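You operate a simulated robot arm through the tools that you are given. There is no shell and no other tool. Be economical: measure what you need, move in short steps, check, and stop when the job is done.

You are at the controls of a simulated two-armed robot. One attempt, no reset.

## Task
Dry the yellow basket to 0 g on the second nozzle.
Fine: orange button, then teal; hands off it while the yellow lamp is lit; basket back on its ring. Set down upright: what you pick out.

Only the result counts: the job must be done as asked and must still hold three seconds after the hand-in. Knocking over, shifting, dropping, spilling or breaking anything else fails it.

## Robot
Two 6-joint arms with two-finger parallel grippers on one trunk, on a base that drives. Base frame: it is fixed to the floor where the robot stands at the start and does not move with it; the origin is under the middle of the robot, x ahead of it, y to its left, z up; the surface under the hand at the start is at about z = 0.88. Lengths are in m, angles in degrees, forces in N, time in s.
The left shoulder is at the start at [0.08, 0.216, 1.58], the right one opposite. With the tool pointing down near the work surface each hand reaches from about 0.1 to 0.72 m from the robot's upright axis, wherever it stands, measured 20 degrees to its own side. Places, roughly: drying cartridge [0.4, 0.3, 0.6]; orange cartridge button [0.4, 0.4, 0.8]; second nozzle [0.7, 0, 1]; teal cartridge button [0.4, 0.2, 0.8]. Payload 3.43 kg a hand.
Tool frame (each hand has its own): the origin (TCP) lies between the finger pads and is the grasp point; the fingertips stand 0.03 m ahead of it; z points along the fingers, y is the line along which they close. Largest opening 0.094 m; finger width 0.028, thickness 0.01; the body of the gripper, 0.05 by 0.096 m, starts 0.055 m behind the TCP.
Orientation is that of the tool frame in the base frame, as a unit quaternion [w, x, y, z]. With the fingers straight down and closing along the base's y, the tool's x points along the base's -x, its y along +y and its z along -z.

## Interface
- The arms move only by the tool apply_moves. It takes "left_plan", "right_plan" or both (then of equal length, played together; a hand with none holds still); each is a list of rows, each a list of 7 numbers: the shift along the base's x, y, z in m, then the turn, a rotation vector about the base's x, y, z in degrees, then the closure in counts, from 0 (fully open) to 255 (shut). In form: [[x, y, z, wx, wy, wz, fingers], ...]. A call has 1 to 8 rows; each row is the pose to reach, as a shift and turn from the pose commanded when the call began. Rows are played at 5 a second. More than 0.05 m and 8.6 degrees between two rows, or a gripper value outside its range, and nothing of the call is played. Where a pose cannot be reached the arm comes as near as it can. A force on the tool above 40 N (or 10 N above the force at the start of the call, whichever is more), or a blocked arm, ends the call early, and 0.2 s more pass. The fingers move at their own pace (about 0.072 m/s each) and stop on an object; they squeeze with about 32 N. The grip force told is the motor's: it shows also when the fingers shut on nothing. Time passes only in rows, and 0.2 s behind the last, so rows that repeat a pose let the fingers close. The reply holds the time, the measured pose of the TCP, the force on the tool along the base axes, the opening and the grip force, in the units named above and with some noise, with the torque about the TCP (base axes, N m) and any sound that the robot's microphone picked up, and new pictures: "show" is both (left out), scene, wrist or none (wrist: the cameras of the hands that moved).
- Cameras (640 x 400 px; columns grow to the right, rows downward): "scene" is now at [0.0934, -0.0054, 1.7223]; the picture's right is [-0.10, -0.99, 0.00], its down [-0.88, 0.09, -0.47] and it looks along [0.46, -0.05, -0.88] (base axes); focal length 289 px, centre (320, 200). "left" rides on the left gripper at [0.076, -0.014, -0.102] in its tool frame; the picture's right is [0.18, 0.98, 0.00], its down [-0.75, 0.14, -0.64] and it looks along [-0.63, 0.12, 0.77] (tool axes); focal length 243 px, centre (320, 200). "right" rides on the right gripper at [0.076, 0.014, -0.102] in its tool frame; the picture's right is [-0.18, 0.98, 0.00], its down [-0.75, -0.14, -0.64] and it looks along [-0.63, -0.12, 0.77] (tool axes); focal length 243 px, centre (320, 200).
- slide_trunk(by): slides the trunk up (or, below 0, down) by that many m; the arms and the scene camera ride with it, the base frame stays. It gives what a move gives, with no picture.
- roll_base(legs): drives the robot by 1 to 6 legs, each [ahead, left, turn to the left] in m, m and degrees, along the robot's own axes; the way and the turn of a leg run together, so that a leg with both is an arc; at most 1.5 m and 180 degrees a leg. The arms and the cameras ride along, it lands a little off, and it stops where it bumps. It gives what a move gives, and a new picture of the scene camera.
- head_to(pan, tilt): turns the head with the scene camera to pan (to the left, within 86 degrees either way) and tilt (down, from -29 to 69), counted from straight ahead of the robot. It gives what a move gives, and a new picture of the scene camera.
- point_at(camera, pixels): there is no depth. For up to 12 entries [column, row, z] of the newest picture of that camera ("zoom" is the newest enlarged one), the place [x, y] in the base frame at which the ray of that pixel passes the height z, good to about 0.002 m. The clock stands still meanwhile.
- zoom(camera, box): a new picture of the part [left, top, right, bottom] of that camera's present view, enlarged. The clock stands still meanwhile.
- sign_off(): hands the job in; it is judged then, once.

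Keep the steps short. Do not move on a guess: measure, check each grasp and each placing, and mend mistakes. In all there are 80 turns and 260 pictures (those below and enlarged ones count). Leave the grippers open and the arms clear of the work at the hand-in unless told otherwise, and finish with a single line.

The tools are called after "Request:" as a command line: name --argument value ..., lists and objects as JSON in quotes. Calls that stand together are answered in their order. apply_moves: Moves the arms, as the interface text tells. Its arguments: {"type":"object","properties":{"left_plan":{"type":"array","items":{"type":"array","items":{"type":"number"}}},"right_plan":{"type":"array","items":{"type":"array","items":{"type":"number"}}},"show":{"type":"string","enum":["both","scene","wrist","none"]}},"required":[]} The other tools are called the same way: slide_trunk (by) slides the trunk up or down; roll_base (legs) drives the base; head_to (pan, tilt) turns the head that bears the scene camera; point_at (camera, pixels) gives the place at which the rays of pixels pass given heights; zoom (camera, box) takes an enlarged picture of a part of a camera's view; sign_off () hands the job in.

At the start:

```text
time_s: 0.0
left_position: [0.4029, 0.3155, 0.9994]
left_tcp_rot: [0.0, 0.0, 1.0, 0.0]
left_wrist_force: [0.1, -0.2, -0.4]
left_torque: [0.04, -0.01, 0.03]
left_gripper_width: 0.0943
left_grip_force: 0.0
right_position: [0.3753, -0.104, 1.0006]
right_tcp_rot: [0.0, 0.0, 1.0, -0.001]
right_wrist_force: [-1.0, -0.3, 0.1]
right_torque: [0.0, 0.0, -0.05]
right_gripper_width: 0.0939
right_grip_force: 0.1
trunk travel left (down, up): [-0.81, 0.03]
robot x, y, heading: [0.0032, 0.0008, 0.2]
head pan, tilt: [-5.8, 62.2]
```

scene: 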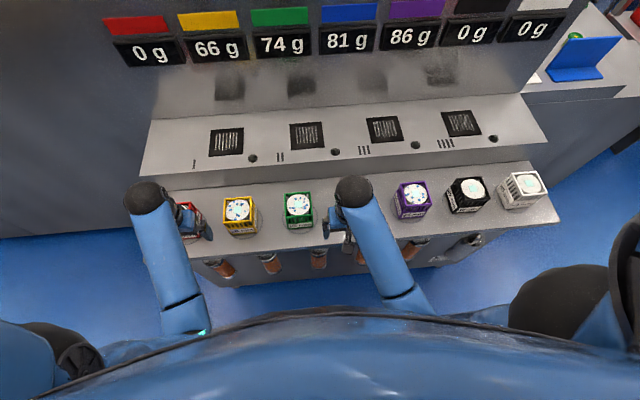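
right: 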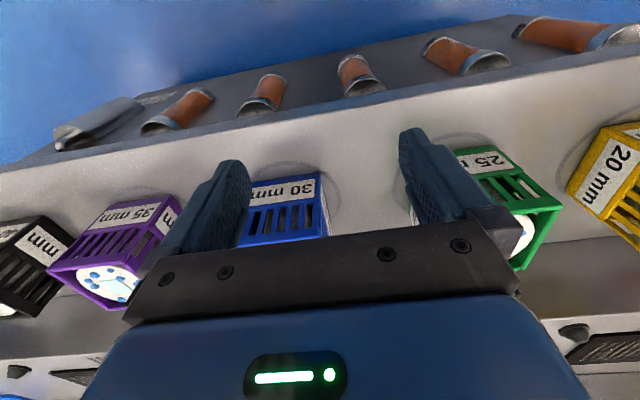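
left: 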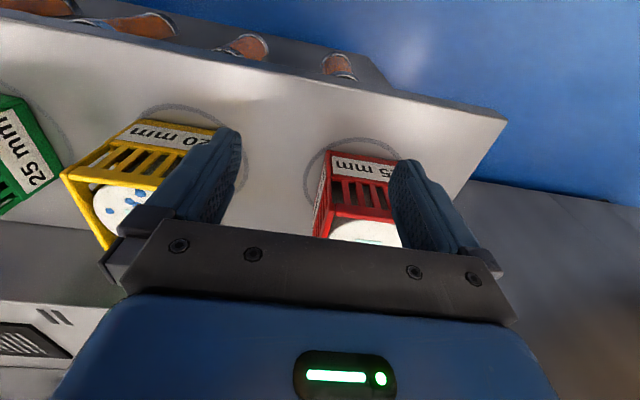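

I see a row of coloured baskets, a step with four grilles, and displays. I'll zoom in for details before moving.

Request:
zoom --camera "scene" --box '[130, 80, 350, 220]'

Request:
zoom --camera "scene" --box '[340, 80, 560, 220]'

Request:
zoom --camera "scene" --box '[180, 180, 500, 300]'

Request:
head_to --pan 0 --tilt 30

```text
2.86 times, centred on (240, 150) of scene
```

zoom: 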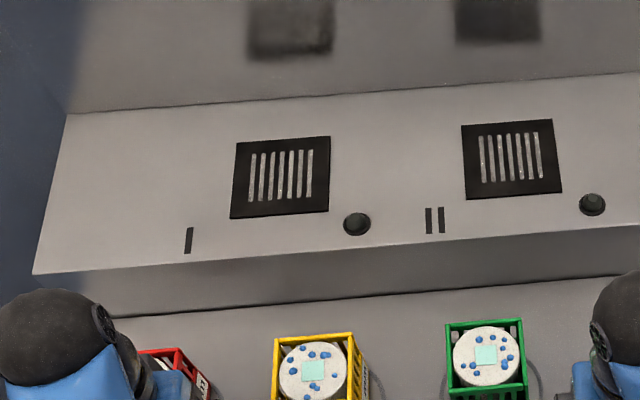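

```text
2.86 times, centred on (450, 150) of scene
```

zoom: 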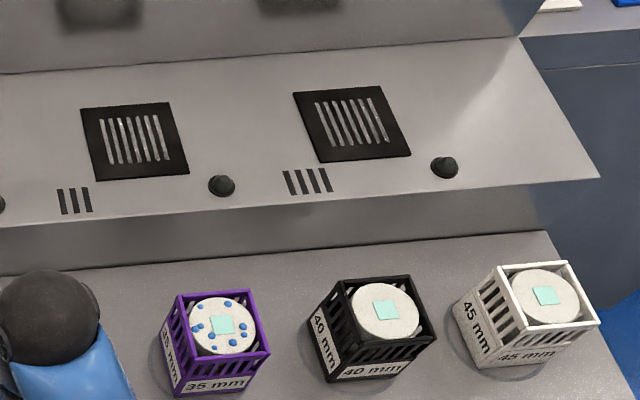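

```text
2.00 times, centred on (340, 240) of scene
```

zoom: 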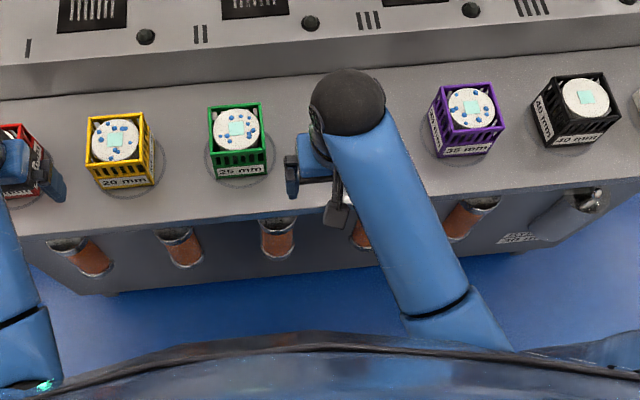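

```text
time_s: 1.0
left_position: [0.4022, 0.3137, 0.999]
left_tcp_rot: [-0.001, 0.0, 1.0, 0.0]
left_wrist_force: [0.7, 0.2, 0.2]
left_torque: [0.03, 0.0, -0.01]
left_gripper_width: 0.0938
left_grip_force: 0.1
right_position: [0.3749, -0.1032, 0.9995]
right_tcp_rot: [0.0, 0.0, 1.0, 0.0]
right_wrist_force: [0.1, 0.6, 0.7]
right_torque: [0.01, -0.03, 0.02]
right_gripper_width: 0.0939
right_grip_force: 0.0
trunk travel left (down, up): [-0.81, 0.03]
robot x, y, heading: [0.0018, -0.0031, 0.1]
head pan, tilt: [0.0, 30.0]
```

scene: 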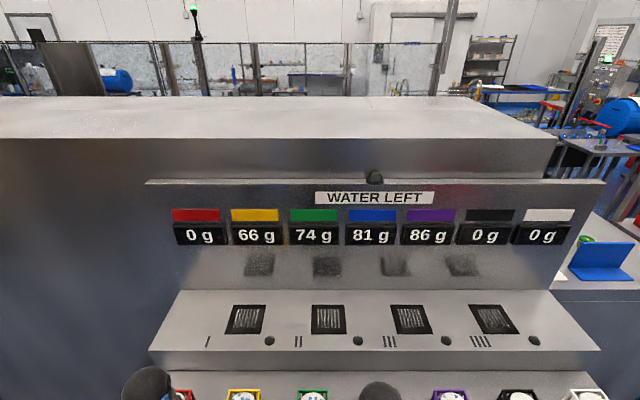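

The buttons should be on the front face under the counter. I'll back off to see the front and any signs.

Request:
roll_base --legs '[[-0.7, 0, 0]]'

Request:
head_to --pan 0 --tilt 45

```text
time_s: 4.5
left_position: [-0.262, 0.317, 1.0009]
left_tcp_rot: [0.001, -0.008, 1.0, 0.0]
left_wrist_force: [-0.1, -0.8, 0.3]
left_torque: [0.0, -0.03, 0.0]
left_gripper_width: 0.0941
left_grip_force: 0.2
right_position: [-0.2828, -0.103, 0.9999]
right_tcp_rot: [0.001, -0.007, 1.0, 0.001]
right_wrist_force: [-0.3, 0.2, -0.2]
right_torque: [-0.01, -0.04, -0.01]
right_gripper_width: 0.0944
right_grip_force: 0.1
trunk travel left (down, up): [-0.81, 0.03]
robot x, y, heading: [-0.6598, -0.0043, 1.0]
head pan, tilt: [0.0, 30.0]
stopped in leg 1: the robot was blocked; the commanded pose is now the measured one
```

scene: 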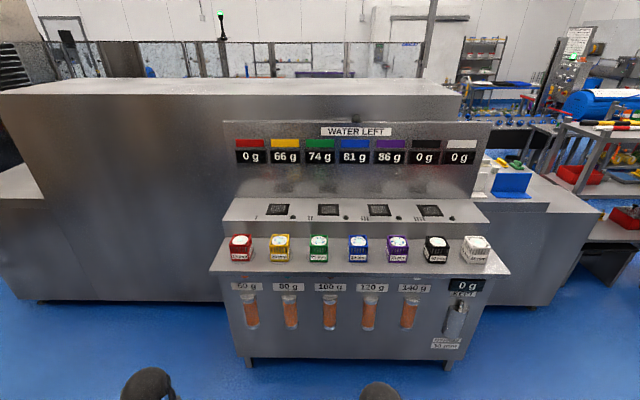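

```text
time_s: 5.3
left_position: [-0.2638, 0.3156, 1.0001]
left_tcp_rot: [0.001, -0.007, 1.0, 0.0]
left_wrist_force: [-2.1, -0.2, -0.1]
left_torque: [0.02, -0.04, 0.01]
left_gripper_width: 0.0943
left_grip_force: 0.0
right_position: [-0.2836, -0.1023, 1.0005]
right_tcp_rot: [0.0, -0.008, 1.0, 0.0]
right_wrist_force: [-0.2, -0.1, -0.5]
right_torque: [0.01, 0.0, 0.04]
right_gripper_width: 0.0942
right_grip_force: 0.1
trunk travel left (down, up): [-0.81, 0.03]
robot x, y, heading: [-0.6537, -0.003, 1.0]
head pan, tilt: [0.0, 45.0]
```

scene: 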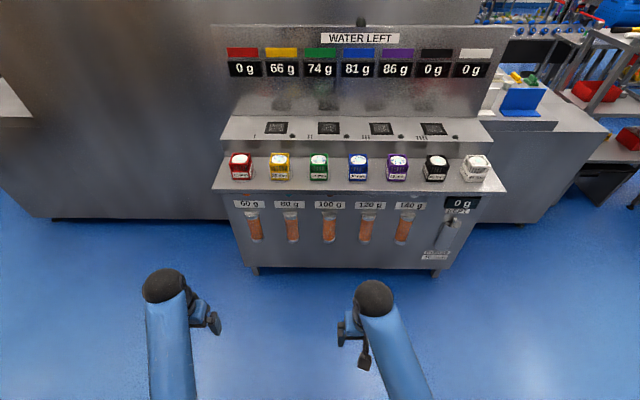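

Request:
zoom --camera "scene" --box '[220, 190, 360, 278]'

Request:
zoom --camera "scene" --box '[360, 180, 500, 268]'

Request:
zoom --camera "scene" --box '[460, 50, 620, 150]'

Request:
zoom --camera "scene" --box '[200, 100, 360, 200]'

```text
4.55 times, centred on (290, 234) of scene
```

zoom: 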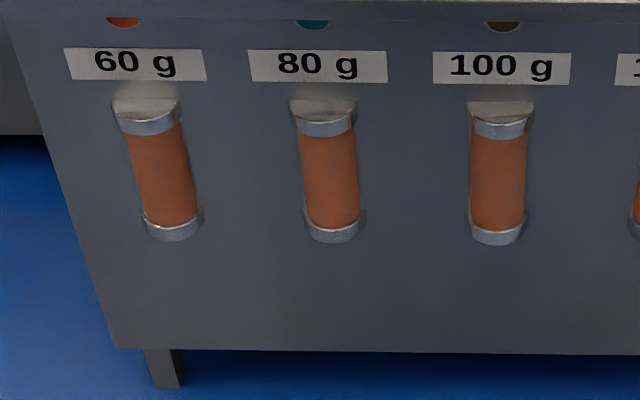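

```text
4.55 times, centred on (430, 224) of scene
```

zoom: 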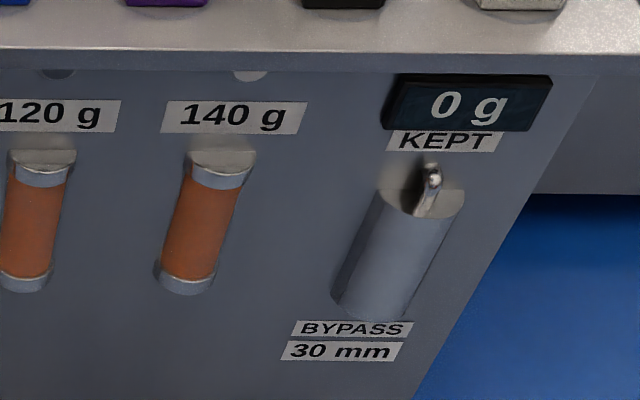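

```text
4.00 times, centred on (540, 100) of scene
```

zoom: 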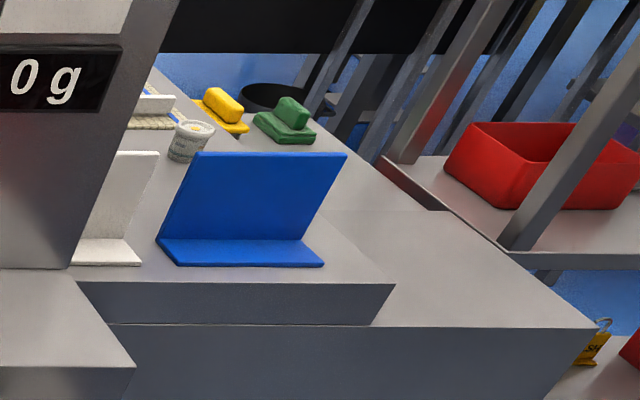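

```text
4.00 times, centred on (280, 150) of scene
```

zoom: 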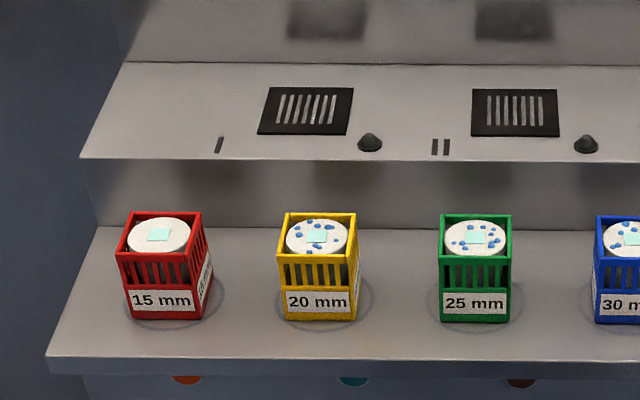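

The front has cartridges (60, 80, 100, 120, 140 g) with coloured half-hidden buttons above, a canister "BYPASS 30 mm" and a "KEPT 0 g" display. I'll lower the trunk to see the front squarely.

Request:
slide_trunk --by -0.6

Request:
head_to --pan 0 --tilt 20

Request:
zoom --camera "scene" --box '[180, 180, 340, 280]'

Request:
zoom --camera "scene" --box '[340, 180, 500, 280]'

```text
refused: -0.6 is not a number from -0.4 to 0.4
```

```text
time_s: 6.2
left_position: [-0.2611, 0.3153, 0.9985]
left_tcp_rot: [0.0, -0.008, 1.0, 0.0]
left_wrist_force: [0.1, 0.0, -0.1]
left_torque: [-0.02, 0.03, -0.02]
left_gripper_width: 0.0941
left_grip_force: 0.1
right_position: [-0.2819, -0.1021, 0.9988]
right_tcp_rot: [-0.001, -0.008, 1.0, 0.0]
right_wrist_force: [-0.4, 0.9, 0.8]
right_torque: [0.01, -0.01, -0.04]
right_gripper_width: 0.0941
right_grip_force: 0.1
trunk travel left (down, up): [-0.81, 0.03]
robot x, y, heading: [-0.6566, -0.0015, 0.8]
head pan, tilt: [0.0, 20.0]
```

scene: 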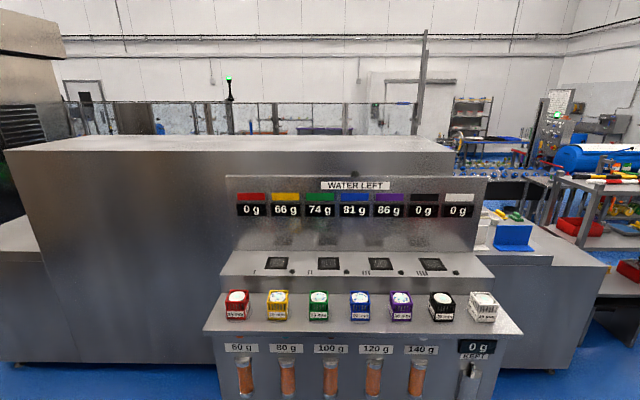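

```text
4.00 times, centred on (260, 230) of scene
```

zoom: 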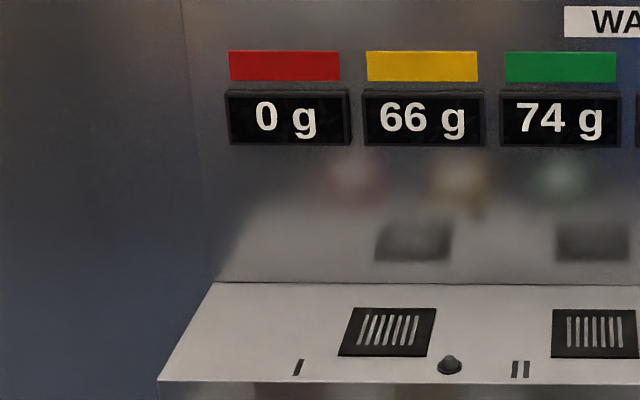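

```text
4.00 times, centred on (420, 230) of scene
```

zoom: 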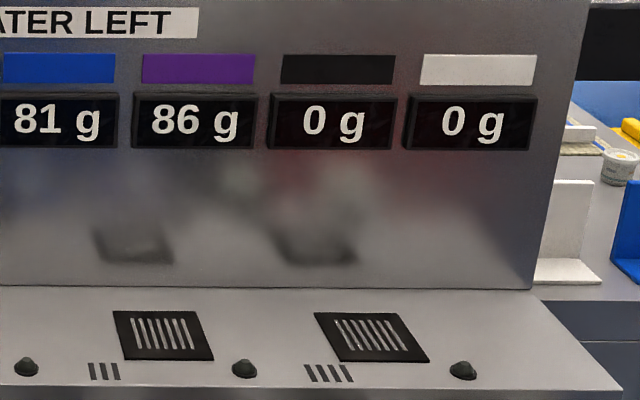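

Request:
slide_trunk --by -0.4

Request:
head_to --pan 0 --tilt 32

Request:
zoom --camera "scene" --box '[180, 160, 360, 272]'

Request:
zoom --camera "scene" --box '[340, 160, 520, 272]'

```text
time_s: 10.0
left_position: [-0.2614, 0.318, 0.5997]
left_tcp_rot: [0.0, -0.008, 1.0, 0.0]
left_wrist_force: [-0.3, -0.4, -0.4]
left_torque: [0.02, 0.0, 0.0]
left_gripper_width: 0.0937
left_grip_force: 0.1
right_position: [-0.2815, -0.1022, 0.5985]
right_tcp_rot: [-0.001, -0.008, 1.0, 0.0]
right_wrist_force: [-0.4, 0.2, -0.4]
right_torque: [-0.02, 0.03, -0.02]
right_gripper_width: 0.0939
right_grip_force: 0.1
trunk travel left (down, up): [-0.41, 0.43]
robot x, y, heading: [-0.6576, -0.0071, 0.7]
head pan, tilt: [0.0, 20.0]
```

```text
time_s: 10.8
left_position: [-0.2604, 0.3172, 0.5988]
left_tcp_rot: [-0.001, -0.008, 1.0, 0.0]
left_wrist_force: [0.1, -0.4, -0.2]
left_torque: [0.0, 0.0, 0.0]
left_gripper_width: 0.094
left_grip_force: 0.1
right_position: [-0.2822, -0.103, 0.5995]
right_tcp_rot: [0.001, -0.007, 1.0, 0.0]
right_wrist_force: [-0.4, 0.5, 0.9]
right_torque: [0.02, -0.01, 0.03]
right_gripper_width: 0.094
right_grip_force: 0.1
trunk travel left (down, up): [-0.41, 0.43]
robot x, y, heading: [-0.6591, -0.0028, 1.1]
head pan, tilt: [0.0, 32.0]
```

scene: 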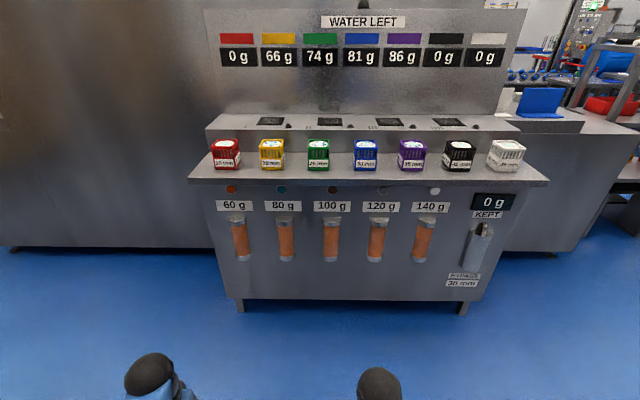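

```text
3.56 times, centred on (270, 216) of scene
```

zoom: 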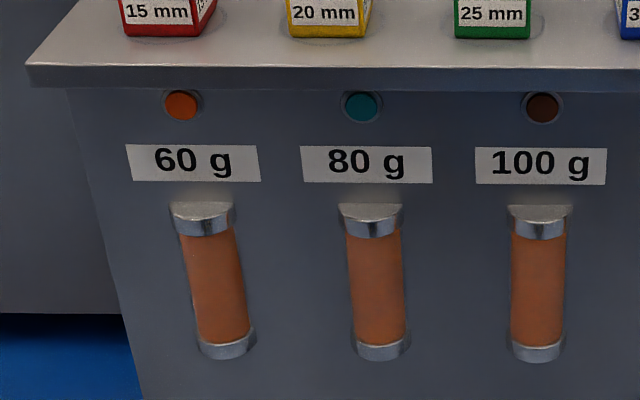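

```text
3.56 times, centred on (430, 216) of scene
```

zoom: 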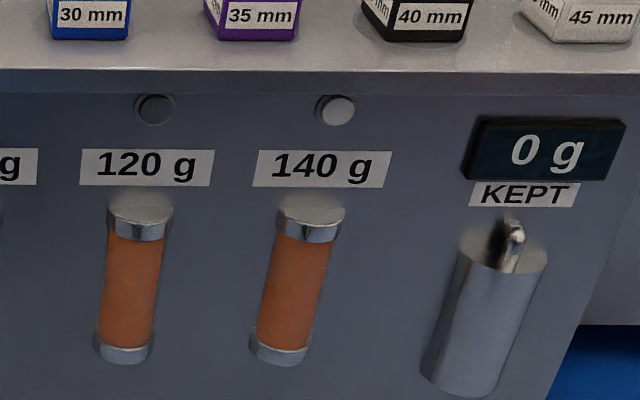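

Query approximate positions of buttons, cartridges, counter edge, baskets and nozzles.

Request:
point_at --camera "scene" --pixels '[[231.5, 189, 0.8], [231.5, 189, 0.78], [282.5, 189.5, 0.8], [282.5, 189.5, 0.78], [240, 241, 0.6], [287, 241, 0.6], [200, 181, 0.87], [540, 183, 0.87], [281, 170, 0.88], [261, 170, 0.88], [240, 300, 0.3], [465, 300, 0.3]]'

Request:
point_at --camera "scene" --pixels '[[270, 122, 1.0], [330, 122, 1.0], [387, 122, 1.0], [448, 122, 1.0], [294, 125, 1.0], [354, 125, 1.0], [205, 131, 1.0], [520, 131, 1.0]]'

```text
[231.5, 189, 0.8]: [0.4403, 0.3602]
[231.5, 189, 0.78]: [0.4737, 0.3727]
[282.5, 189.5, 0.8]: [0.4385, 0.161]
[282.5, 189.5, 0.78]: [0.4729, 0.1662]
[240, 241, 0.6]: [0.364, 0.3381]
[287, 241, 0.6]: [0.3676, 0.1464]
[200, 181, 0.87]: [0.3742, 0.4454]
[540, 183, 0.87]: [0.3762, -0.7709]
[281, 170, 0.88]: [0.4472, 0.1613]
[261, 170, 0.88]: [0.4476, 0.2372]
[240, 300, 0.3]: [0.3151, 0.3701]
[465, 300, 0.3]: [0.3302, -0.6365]
```

```text
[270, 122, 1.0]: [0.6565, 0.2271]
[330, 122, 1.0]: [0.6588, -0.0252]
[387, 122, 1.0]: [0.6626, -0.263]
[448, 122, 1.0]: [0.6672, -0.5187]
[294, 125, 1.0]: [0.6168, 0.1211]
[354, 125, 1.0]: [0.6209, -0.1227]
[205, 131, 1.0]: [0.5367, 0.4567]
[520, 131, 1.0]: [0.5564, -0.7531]
```

Nozzle II is at about (0.66, -0.02). I'll raise the trunk, lift the hands, and drive back to the bench.

Request:
slide_trunk --by 0.4

Request:
apply_moves --left_plan '[[0, 0, 0.05, 0, 0, 0, 0], [0, 0, 0.1, 0, 0, 0, 0]]' --right_plan '[[0, -0.05, 0.04, 0, 0, 0, 0], [-0.03, -0.08, 0.08, 0, 0, 0, 0]]' --show "none"

Request:
head_to --pan 0 --tilt 50

Request:
roll_base --legs '[[0.64, -0.06, -0.8]]'

```text
time_s: 14.6
left_position: [-0.2618, 0.3162, 0.9991]
left_tcp_rot: [0.001, -0.008, 1.0, -0.001]
left_wrist_force: [-0.4, 1.0, 0.5]
left_torque: [0.02, -0.01, 0.02]
left_gripper_width: 0.0939
left_grip_force: 0.2
right_position: [-0.2817, -0.1026, 0.9996]
right_tcp_rot: [0.0, -0.008, 1.0, 0.0]
right_wrist_force: [1.0, -0.5, -0.1]
right_torque: [0.04, -0.01, -0.01]
right_gripper_width: 0.0938
right_grip_force: 0.0
trunk travel left (down, up): [-0.81, 0.03]
robot x, y, heading: [-0.6615, -0.005, 0.6]
head pan, tilt: [0.0, 32.0]
```

```text
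refused: row 1 steps farther than a row can; nothing moved
```

```text
time_s: 15.4
left_position: [-0.2605, 0.3161, 1.0]
left_tcp_rot: [0.0, -0.008, 1.0, 0.0]
left_wrist_force: [0.1, -0.2, 0.2]
left_torque: [0.0, 0.0, -0.02]
left_gripper_width: 0.0943
left_grip_force: 0.0
right_position: [-0.2811, -0.1021, 1.0]
right_tcp_rot: [0.0, -0.009, 1.0, 0.0]
right_wrist_force: [0.0, 0.1, -0.1]
right_torque: [-0.03, 0.01, -0.01]
right_gripper_width: 0.094
right_grip_force: 0.1
trunk travel left (down, up): [-0.81, 0.03]
robot x, y, heading: [-0.6561, -0.006, 0.8]
head pan, tilt: [0.0, 50.0]
```

scene: 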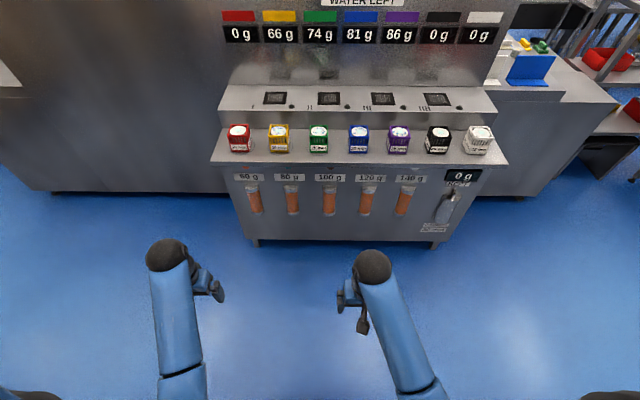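

```text
time_s: 19.0
left_position: [0.3791, 0.2615, 1.0003]
left_tcp_rot: [0.002, -0.005, 1.0, 0.0]
left_wrist_force: [-0.3, -0.6, 0.5]
left_torque: [0.0, 0.01, 0.0]
left_gripper_width: 0.0942
left_grip_force: 0.0
right_position: [0.3545, -0.159, 0.9999]
right_tcp_rot: [0.001, -0.003, 1.0, 0.0]
right_wrist_force: [-1.0, 1.5, -0.6]
right_torque: [0.02, -0.03, 0.0]
right_gripper_width: 0.0939
right_grip_force: 0.2
trunk travel left (down, up): [-0.81, 0.03]
robot x, y, heading: [-0.0179, -0.0532, 0.4]
head pan, tilt: [0.0, 50.0]
```

scene: 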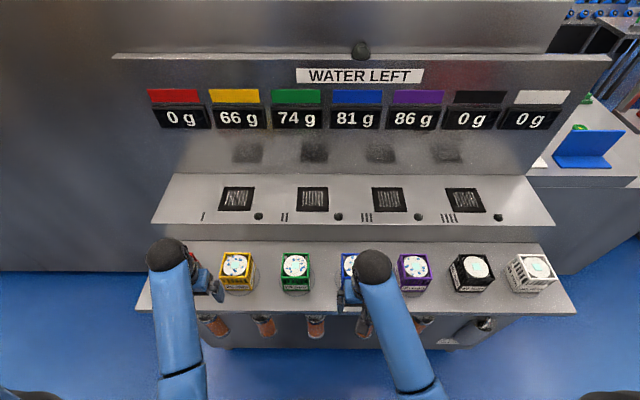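

Now lift the left hand a bit, and clear the right hand by lifting; then view yellow basket from the left wrist.

Request:
apply_moves --left_plan '[[0.0, 0, 0.045, 0, 0, 0, 0], [-0.03, 0, 0.08, 0, 0, 0, 0]]' --right_plan '[[0, 0, 0.045, 0, 0, 0, 0], [-0.04, -0.02, 0.06, 0, 0, 0, 0]]' --show "both"

Request:
zoom --camera "scene" --box '[180, 160, 380, 285]'

Request:
zoom --camera "left" --box '[0, 0, 640, 400]'

```text
time_s: 19.6
left_position: [0.3521, 0.2604, 1.0142]
left_tcp_rot: [0.004, -0.004, 1.0, 0.001]
left_wrist_force: [0.3, 0.7, 1.2]
left_torque: [0.03, -0.04, 0.03]
left_gripper_width: 0.094
left_grip_force: 0.1
left hand out of reach, approached as far as the arm can: row 1, 2
right_position: [0.3085, -0.1811, 1.0148]
right_tcp_rot: [0.004, -0.004, 1.0, 0.001]
right_wrist_force: [-0.1, -0.3, 0.1]
right_torque: [0.03, -0.01, 0.0]
right_gripper_width: 0.094
right_grip_force: 0.1
right hand out of reach, approached as far as the arm can: row 1, 2
trunk travel left (down, up): [-0.81, 0.03]
robot x, y, heading: [-0.019, -0.0572, 0.5]
head pan, tilt: [0.0, 50.0]
```

scene: 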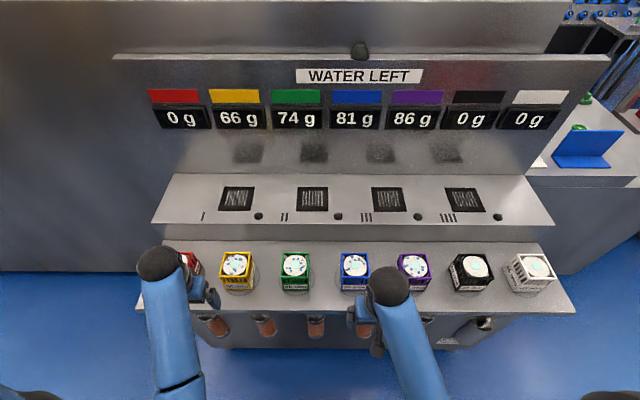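
right: 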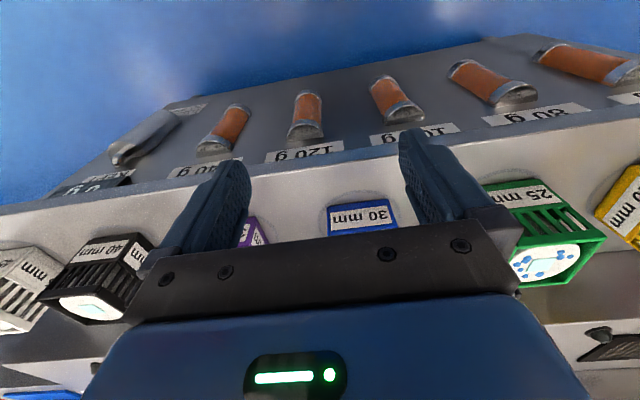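
left: 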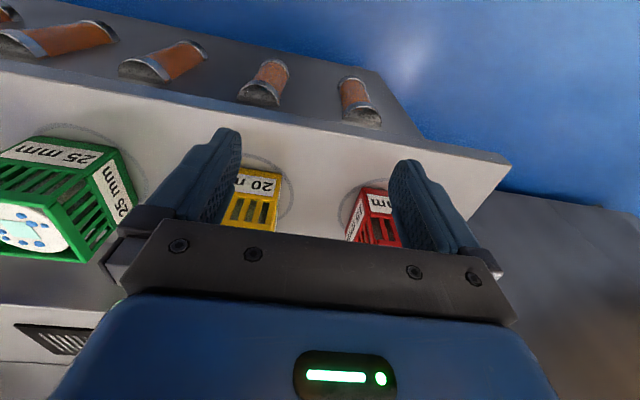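

```text
3.20 times, centred on (280, 222) of scene
```

zoom: 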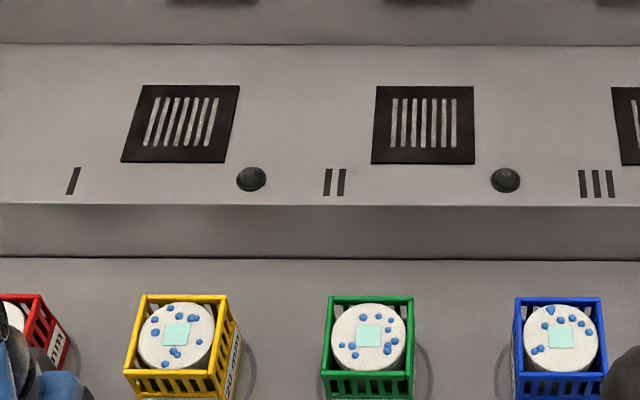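

```text
1.00 times, centred on (320, 200) of left (not enlarged: the box is as wide or as high as the picture)
```

zoom: 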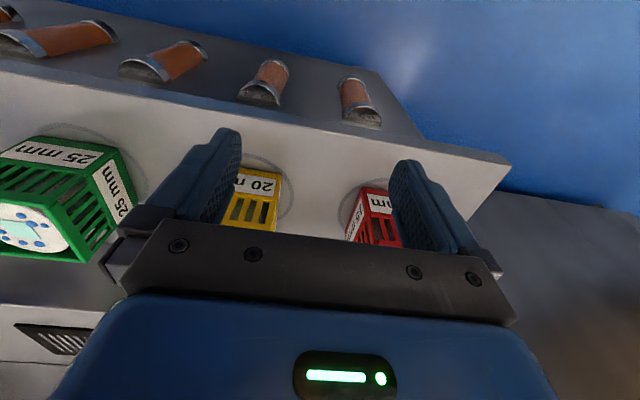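

Check deck and basket geometry by rays at several heights.

Request:
point_at --camera "scene" --pixels '[[312.3, 198.5, 1.0], [312.3, 198.5, 0.95], [338, 216, 1.0], [338, 216, 0.95], [553, 225, 1.0], [553, 225, 0.95], [151, 224, 1.0], [151, 224, 0.95], [575, 314, 0.88], [225, 252.5, 0.95], [250, 252.5, 0.95], [236, 284, 0.95]]'

Request:
zoom --camera "scene" --box '[196, 232, 276, 312]'

```text
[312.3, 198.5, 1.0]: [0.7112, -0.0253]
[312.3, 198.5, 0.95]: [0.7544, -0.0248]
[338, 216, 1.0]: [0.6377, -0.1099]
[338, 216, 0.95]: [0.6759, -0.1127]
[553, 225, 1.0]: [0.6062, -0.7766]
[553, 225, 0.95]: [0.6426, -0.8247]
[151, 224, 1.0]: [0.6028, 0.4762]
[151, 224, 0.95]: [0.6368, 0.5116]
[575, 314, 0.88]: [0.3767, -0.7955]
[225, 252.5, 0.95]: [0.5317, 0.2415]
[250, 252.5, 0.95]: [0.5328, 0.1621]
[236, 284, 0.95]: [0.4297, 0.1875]
```

```text
5.00 times, centred on (236, 272) of scene
```

zoom: 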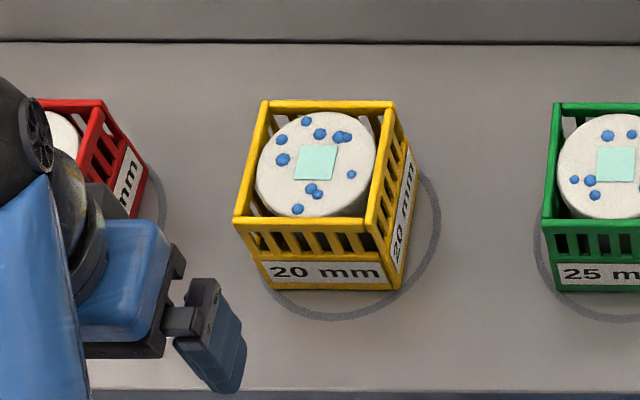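

Request:
point_at --camera "scene" --pixels '[[226, 289.8, 0.88], [252.4, 290, 0.88], [218.8, 276.6, 0.95], [245.6, 277.2, 0.95], [224.4, 252, 0.95], [250.8, 252.5, 0.95], [218.8, 276.6, 0.97], [245.6, 277.2, 0.97], [224.4, 252, 0.97], [250.8, 252.5, 0.97], [259, 267, 0.88], [245, 295, 0.88]]'

Request:
slide_trunk --by 0.03

Request:
apply_moves --left_plan '[[0, -0.02, 0.02, 0, 0, 0, 0], [0.04, -0.035, 0.04, 0, 0, 0, 0], [0.08, -0.045, 0.05, 0, 0, 0, 0], [0.12, -0.055, 0.05, 0, 0, 0, 0]]'

```text
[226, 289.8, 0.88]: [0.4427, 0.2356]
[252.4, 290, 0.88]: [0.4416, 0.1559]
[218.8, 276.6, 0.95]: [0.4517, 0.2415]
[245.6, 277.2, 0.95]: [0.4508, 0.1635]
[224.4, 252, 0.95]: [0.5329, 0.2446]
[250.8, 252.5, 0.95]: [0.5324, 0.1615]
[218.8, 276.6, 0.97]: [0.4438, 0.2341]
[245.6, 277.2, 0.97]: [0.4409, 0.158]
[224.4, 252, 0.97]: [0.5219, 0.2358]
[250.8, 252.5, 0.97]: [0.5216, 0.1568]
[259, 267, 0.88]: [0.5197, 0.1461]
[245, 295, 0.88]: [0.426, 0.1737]
```

```text
time_s: 20.3
left_position: [0.3547, 0.2603, 1.043]
left_tcp_rot: [0.003, -0.005, 1.0, 0.001]
left_wrist_force: [-0.2, 1.1, 0.5]
left_torque: [0.0, -0.02, 0.01]
left_gripper_width: 0.0941
left_grip_force: 0.0
right_position: [0.3103, -0.1816, 1.0448]
right_tcp_rot: [0.004, -0.003, 1.0, 0.002]
right_wrist_force: [-0.1, 0.4, -0.3]
right_torque: [-0.02, -0.03, -0.01]
right_gripper_width: 0.0938
right_grip_force: 0.1
trunk travel left (down, up): [-0.84, 0.0]
robot x, y, heading: [-0.0191, -0.0581, 0.5]
head pan, tilt: [0.0, 50.0]
```

```text
time_s: 21.3
left_position: [0.4876, 0.2107, 1.066]
left_tcp_rot: [0.003, -0.004, 1.0, 0.0]
left_wrist_force: [0.9, -0.2, 0.5]
left_torque: [-0.04, -0.01, -0.01]
left_gripper_width: 0.0942
left_grip_force: 0.0
left hand out of reach, approached as far as the arm can: row 1, 2, 3, 4
right_position: [0.3146, -0.1805, 1.0431]
right_tcp_rot: [0.002, -0.003, 1.0, 0.001]
right_wrist_force: [1.2, 0.7, 0.2]
right_torque: [0.03, 0.01, 0.02]
right_gripper_width: 0.0942
right_grip_force: 0.1
trunk travel left (down, up): [-0.84, 0.0]
robot x, y, heading: [-0.0196, -0.0583, 0.3]
head pan, tilt: [0.0, 50.0]
```

scene: 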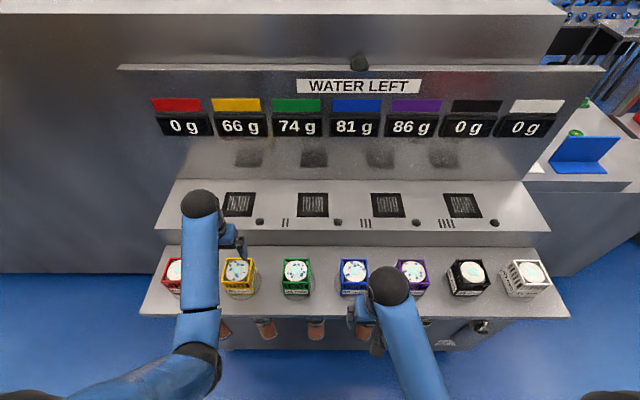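
left: 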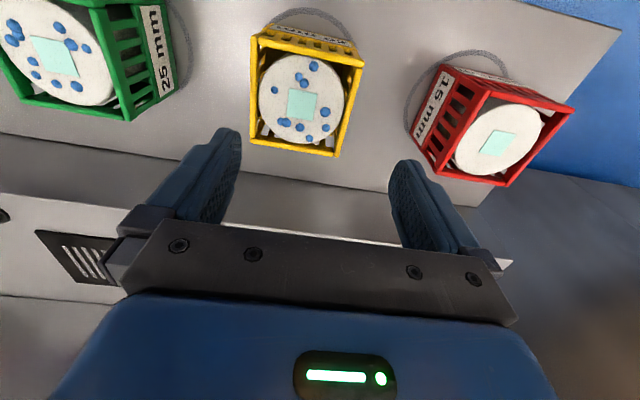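

Measure the yellow basket's rim with the wrist camera at z≈0.968.

Request:
zoom --camera "left" --box '[220, 0, 400, 170]'

Request:
point_at --camera "left" --pixels '[[253, 35, 0.968], [362, 66, 0.968], [336, 157, 0.968], [251, 142, 0.968], [302, 103, 0.968], [277, 20, 0.88], [355, 42, 0.88]]'

```text
2.35 times, centred on (310, 85) of left
```

zoom: 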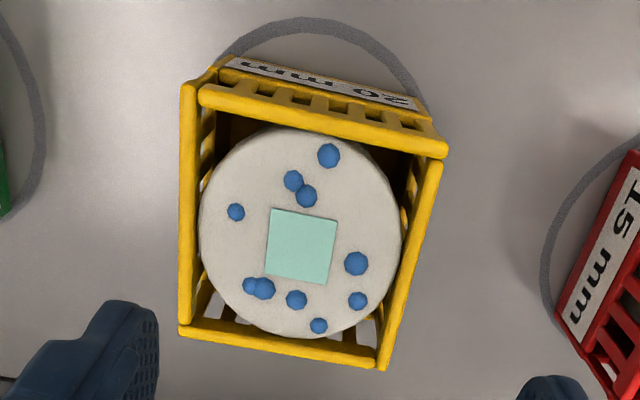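

```text
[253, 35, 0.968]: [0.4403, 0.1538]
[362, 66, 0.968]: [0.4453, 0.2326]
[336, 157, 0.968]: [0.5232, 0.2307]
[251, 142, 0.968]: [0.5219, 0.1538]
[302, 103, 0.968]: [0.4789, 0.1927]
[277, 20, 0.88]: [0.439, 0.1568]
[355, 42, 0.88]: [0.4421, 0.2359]
```

Centre of the yellow basket ≈ (0.482, 0.194), aligned with the axes. Move above it, tips just clear of the rim, and check.

Request:
apply_moves --left_plan '[[-0.0056, -0.0167, -0.02, 0, 0, 0, 0], [-0.0056, -0.0167, -0.05, 0, 0, 0, 0], [-0.0056, -0.0167, -0.05, 0, 0, 0, 0]]'

Request:
zoom --camera "left" --box '[140, 60, 500, 285]'

```text
time_s: 22.1
left_position: [0.4794, 0.1912, 1.0139]
left_tcp_rot: [0.003, -0.004, 1.0, 0.001]
left_wrist_force: [0.5, 0.0, -0.1]
left_torque: [0.02, 0.0, -0.03]
left_gripper_width: 0.0939
left_grip_force: 0.0
right_position: [0.3121, -0.18, 1.0442]
right_tcp_rot: [0.003, -0.004, 1.0, 0.0]
right_wrist_force: [0.5, -1.0, 0.0]
right_torque: [0.02, -0.02, 0.02]
right_gripper_width: 0.0942
right_grip_force: 0.0
trunk travel left (down, up): [-0.84, 0.0]
robot x, y, heading: [-0.0171, -0.0566, 0.4]
head pan, tilt: [0.0, 50.0]
```

scene: 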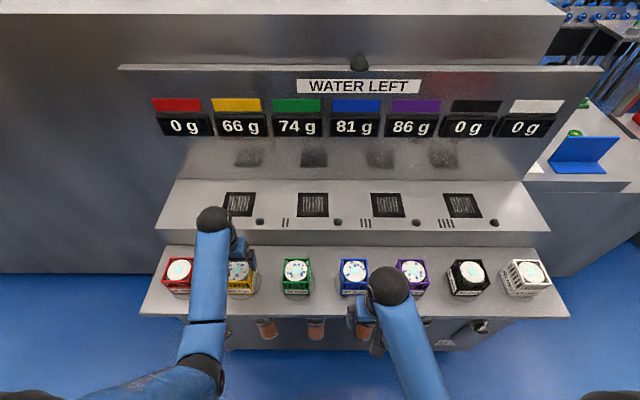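
left: 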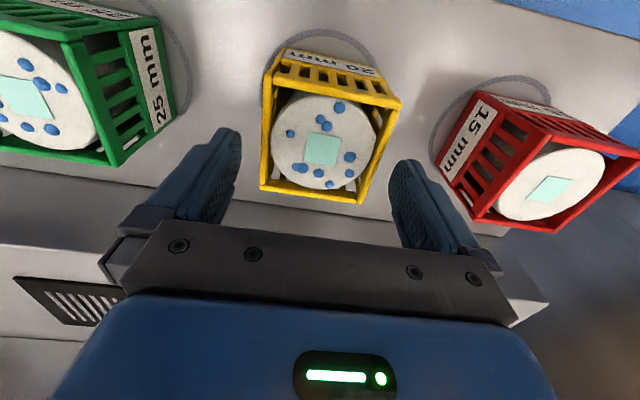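

```text
1.78 times, centred on (320, 172) of left
```

zoom: 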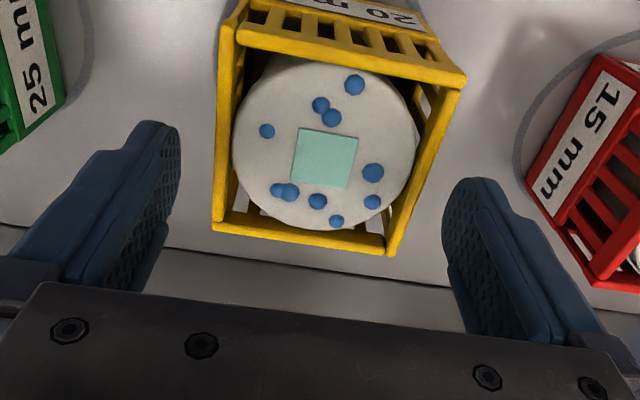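

Request:
point_at --camera "left" --pixels '[[263, 72, 0.968], [401, 103, 0.968], [362, 203, 0.968], [261, 187, 0.968]]'

```text
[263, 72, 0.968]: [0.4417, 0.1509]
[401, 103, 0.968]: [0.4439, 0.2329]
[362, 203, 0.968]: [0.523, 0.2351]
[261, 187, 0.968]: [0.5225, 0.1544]
```

Small correction (+0.003, +0.002) and descend to z≈0.925, then check.

Request:
apply_moves --left_plan '[[0.003, 0.002, -0.02, 0, 0, 0, 0], [0.003, 0.002, -0.045, 0, 0, 0, 0], [0.003, 0.002, -0.07, 0, 0, 0, 0], [0.003, 0.002, -0.089, 0, 0, 0, 0]]'

```text
time_s: 23.1
left_position: [0.4831, 0.1929, 0.9248]
left_tcp_rot: [0.003, -0.005, 1.0, 0.001]
left_wrist_force: [0.1, 0.4, -0.1]
left_torque: [0.01, 0.05, -0.02]
left_gripper_width: 0.0941
left_grip_force: 0.0
right_position: [0.3119, -0.1801, 1.0433]
right_tcp_rot: [0.003, -0.004, 1.0, 0.0]
right_wrist_force: [0.2, 0.7, -0.1]
right_torque: [0.01, 0.01, -0.02]
right_gripper_width: 0.094
right_grip_force: 0.1
trunk travel left (down, up): [-0.84, 0.0]
robot x, y, heading: [-0.0207, -0.0572, 0.4]
head pan, tilt: [0.0, 50.0]
```

scene: 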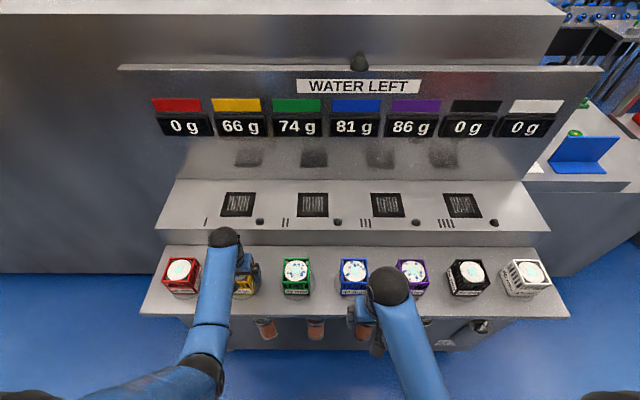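
left: 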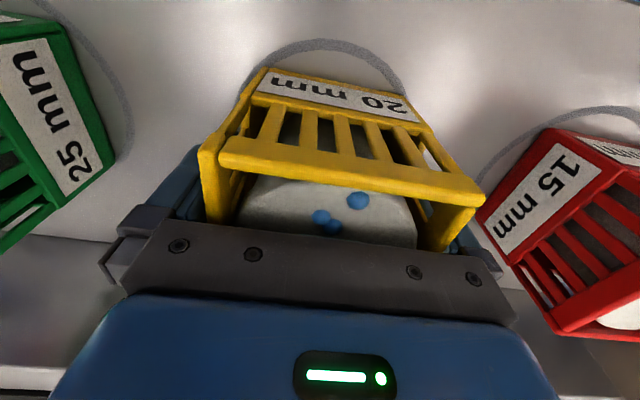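

Fingers straddle the basket. Close and check the grip.

Request:
apply_moves --left_plan '[[0, 0, 0, 0, 0, 0, 255], [0, 0, 0, 0, 0, 0, 255], [0, 0, 0, 0, 0, 0, 255]]' --show "wrist"

```text
time_s: 23.9
left_position: [0.4829, 0.192, 0.9241]
left_tcp_rot: [0.003, -0.004, 1.0, 0.001]
left_wrist_force: [0.6, 0.2, -0.1]
left_torque: [-0.04, -0.17, 0.01]
left_gripper_width: 0.0846
left_grip_force: 31.4
right_position: [0.3129, -0.181, 1.0442]
right_tcp_rot: [0.003, -0.004, 1.0, 0.0]
right_wrist_force: [0.4, -0.4, -0.5]
right_torque: [0.03, 0.0, 0.0]
right_gripper_width: 0.0939
right_grip_force: 0.1
trunk travel left (down, up): [-0.84, 0.0]
robot x, y, heading: [-0.0171, -0.055, 0.1]
head pan, tilt: [0.0, 50.0]
```

left: 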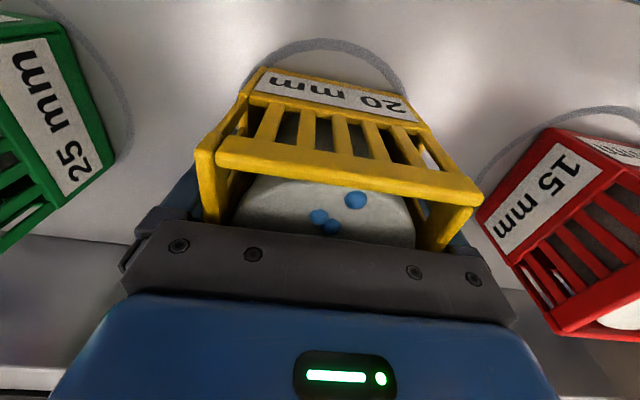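

Gripped at 0.0846 m. Lift straight up in steps.

Request:
apply_moves --left_plan '[[0, 0, 0.03, 0, 0, 0, 255], [0, 0, 0.07, 0, 0, 0, 255], [0, 0, 0.11, 0, 0, 0, 255], [0, 0, 0.145, 0, 0, 0, 255]]' --show "both"

Request:
zoom --camera "scene" --box '[220, 160, 380, 260]'

Request:
point_at --camera "scene" --pixels '[[300, 193, 0.98], [326, 193, 0.98], [328, 217, 0.98], [298, 217, 0.98], [313, 205, 0.98], [158, 230, 0.975], [550, 231, 0.975]]'

```text
time_s: 24.9
left_position: [0.4857, 0.1947, 1.0647]
left_tcp_rot: [0.004, -0.005, 1.0, 0.001]
left_wrist_force: [-0.5, 0.1, -5.6]
left_torque: [-0.02, -0.01, 0.02]
left_gripper_width: 0.0842
left_grip_force: 32.2
left hand out of reach, approached as far as the arm can: row 4
right_position: [0.3122, -0.1801, 1.0439]
right_tcp_rot: [0.001, -0.003, 1.0, 0.0]
right_wrist_force: [0.4, 0.1, 0.1]
right_torque: [0.0, 0.03, 0.0]
right_gripper_width: 0.0938
right_grip_force: 0.1
trunk travel left (down, up): [-0.84, 0.0]
robot x, y, heading: [-0.0228, -0.0577, 0.3]
head pan, tilt: [0.0, 50.0]
```

scene: 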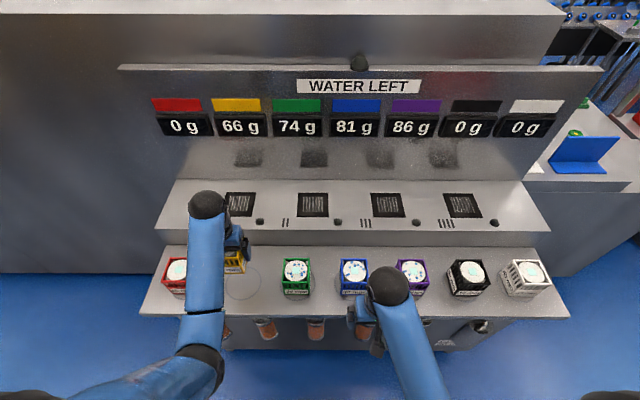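
left: 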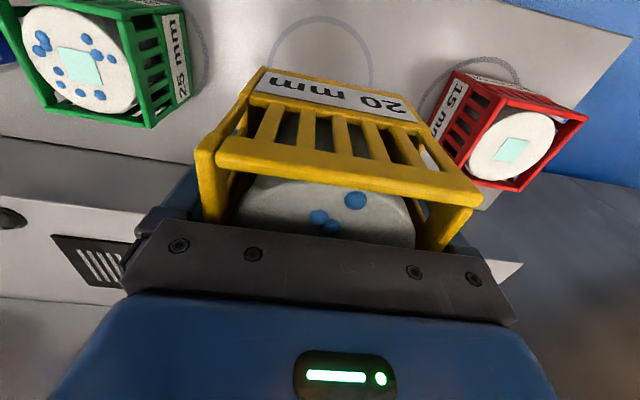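

```text
4.00 times, centred on (300, 210) of scene
```

zoom: 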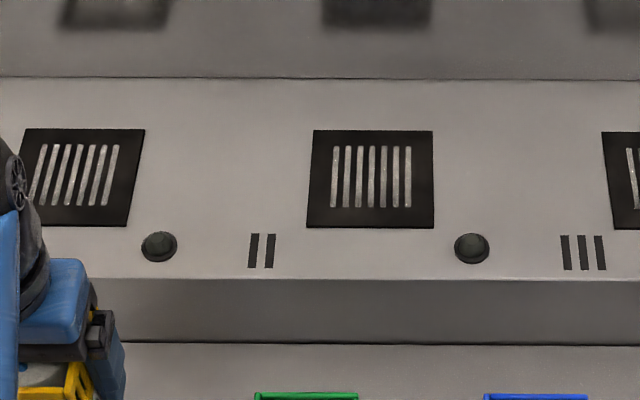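

```text
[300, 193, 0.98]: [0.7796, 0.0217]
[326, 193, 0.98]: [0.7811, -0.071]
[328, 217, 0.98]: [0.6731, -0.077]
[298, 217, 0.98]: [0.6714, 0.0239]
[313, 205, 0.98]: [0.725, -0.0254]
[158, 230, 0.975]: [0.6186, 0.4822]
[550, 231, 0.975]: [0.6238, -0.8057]
```

Nozzle II centre ≈ (0.725, -0.026), about 0.75 m from the robot axis; I'll drive 0.08 ahead and 0.12 right with the basket held above everything.

Request:
roll_base --legs '[[0.08, -0.12, 0]]'

```text
time_s: 26.3
left_position: [0.5653, 0.0794, 1.0644]
left_tcp_rot: [0.004, -0.004, 1.0, -0.001]
left_wrist_force: [1.0, 1.2, -6.5]
left_torque: [-0.04, -0.04, 0.0]
left_gripper_width: 0.0843
left_grip_force: 32.1
right_position: [0.3921, -0.2964, 1.0444]
right_tcp_rot: [0.003, -0.004, 1.0, -0.001]
right_wrist_force: [-0.6, -0.5, -0.6]
right_torque: [-0.01, 0.01, 0.01]
right_gripper_width: 0.0938
right_grip_force: 0.0
trunk travel left (down, up): [-0.84, 0.0]
robot x, y, heading: [0.0634, -0.1732, 0.5]
head pan, tilt: [0.0, 50.0]
```

scene: 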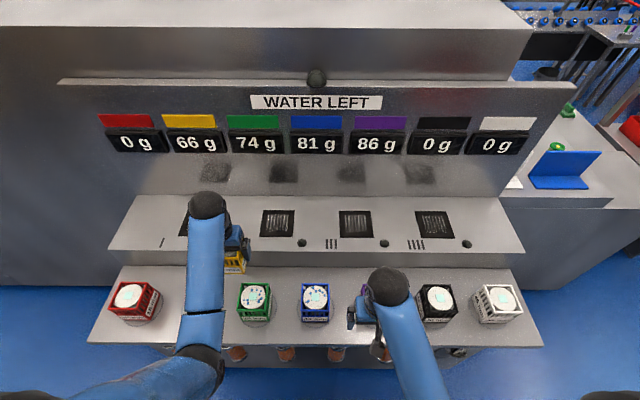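

Advance over the nozzle in steps at constant height.

Request:
apply_moves --left_plan '[[0.034, -0.022, 0.003, 0, 0, 0, 255], [0.068, -0.044, 0.003, 0, 0, 0, 255], [0.102, -0.066, 0.003, 0, 0, 0, 255], [0.134, -0.088, 0.003, 0, 0, 0, 255], [0.16, -0.105, 0.003, 0, 0, 0, 255], [0.16, -0.105, 0.003, 0, 0, 0, 255]]'

Request:
zoom --camera "scene" --box '[190, 180, 350, 280]'

```text
time_s: 27.7
left_position: [0.7243, -0.0285, 1.0684]
left_tcp_rot: [0.004, -0.004, 1.0, 0.001]
left_wrist_force: [0.1, 0.1, -5.9]
left_torque: [-0.02, -0.02, 0.03]
left_gripper_width: 0.084
left_grip_force: 31.9
right_position: [0.3943, -0.2985, 1.0448]
right_tcp_rot: [0.003, -0.004, 1.0, 0.0]
right_wrist_force: [1.3, 0.0, 0.2]
right_torque: [0.01, -0.04, -0.01]
right_gripper_width: 0.0941
right_grip_force: 0.1
trunk travel left (down, up): [-0.84, 0.0]
robot x, y, heading: [0.0615, -0.1769, 0.5]
head pan, tilt: [0.0, 50.0]
```

scene: 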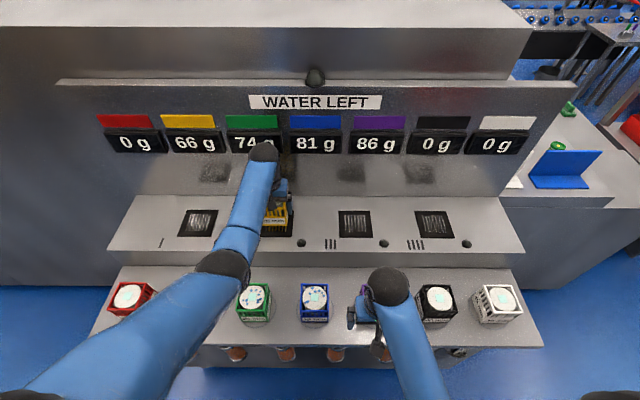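
left: 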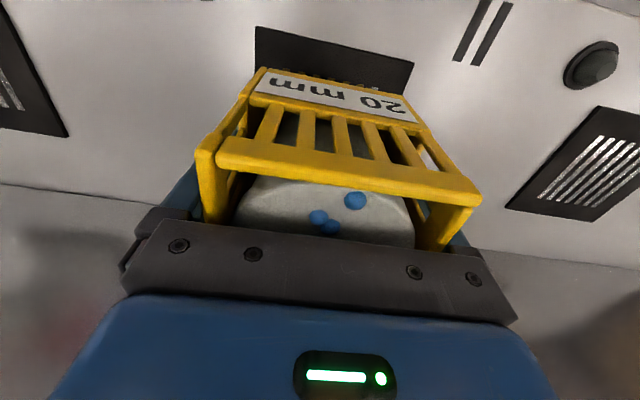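

```text
4.00 times, centred on (270, 230) of scene
```

zoom: 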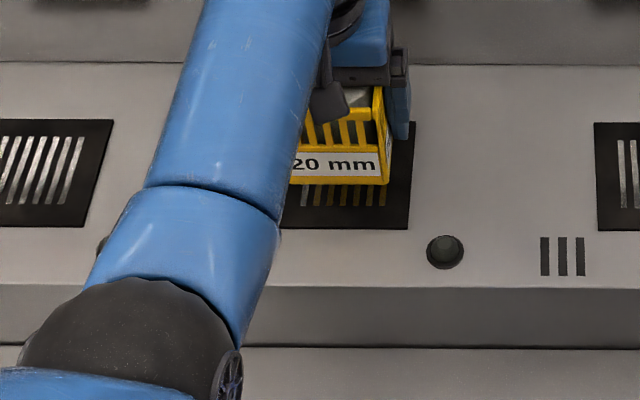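

Request:
point_at --camera "left" --pixels '[[256, 27, 0.98], [414, 62, 0.98], [256, 27, 0.985], [414, 62, 0.985]]'

```text
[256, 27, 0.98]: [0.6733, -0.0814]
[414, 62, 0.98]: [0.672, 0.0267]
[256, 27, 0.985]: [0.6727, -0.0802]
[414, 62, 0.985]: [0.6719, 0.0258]
```

Well centred. Lower until near contact.

Request:
apply_moves --left_plan '[[0.001, 0.001, -0.02, 0, 0, 0, 255], [0.001, 0.001, -0.035, 0, 0, 0, 255], [0.001, 0.001, -0.038, 0, 0, 0, 255]]' --show "wrist"

```text
time_s: 28.5
left_position: [0.7273, -0.0267, 1.0293]
left_tcp_rot: [0.003, -0.004, 1.0, 0.001]
left_wrist_force: [0.0, 0.2, -5.2]
left_torque: [0.0, 0.04, 0.02]
left_gripper_width: 0.0845
left_grip_force: 31.8
right_position: [0.3939, -0.2984, 1.0432]
right_tcp_rot: [0.003, -0.003, 1.0, 0.0]
right_wrist_force: [-1.0, 0.3, 0.3]
right_torque: [0.02, 0.01, -0.01]
right_gripper_width: 0.094
right_grip_force: 0.0
trunk travel left (down, up): [-0.84, 0.0]
robot x, y, heading: [0.0586, -0.1784, 0.3]
head pan, tilt: [0.0, 50.0]
```

left: 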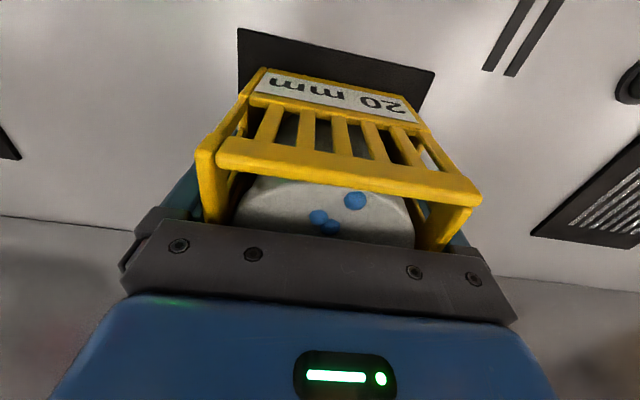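

Request:
apply_moves --left_plan '[[0, 0, -0.003, 0, 0, 0, 255], [0, 0, -0.005, 0, 0, 0, 255]]' --show "none"

```text
time_s: 29.1
left_position: [0.7279, -0.0271, 1.029]
left_tcp_rot: [0.009, -0.004, 1.0, 0.001]
left_wrist_force: [3.6, 3.5, 22.1]
left_torque: [-0.42, 1.03, -0.42]
left_gripper_width: 0.0842
left_grip_force: 31.8
right_position: [0.3916, -0.2989, 1.0441]
right_tcp_rot: [0.003, -0.003, 1.0, 0.001]
right_wrist_force: [-0.4, -0.2, 0.3]
right_torque: [0.01, 0.01, 0.0]
right_gripper_width: 0.0942
right_grip_force: 0.0
trunk travel left (down, up): [-0.84, 0.0]
robot x, y, heading: [0.0593, -0.1757, 0.5]
head pan, tilt: [0.0, 50.0]
```

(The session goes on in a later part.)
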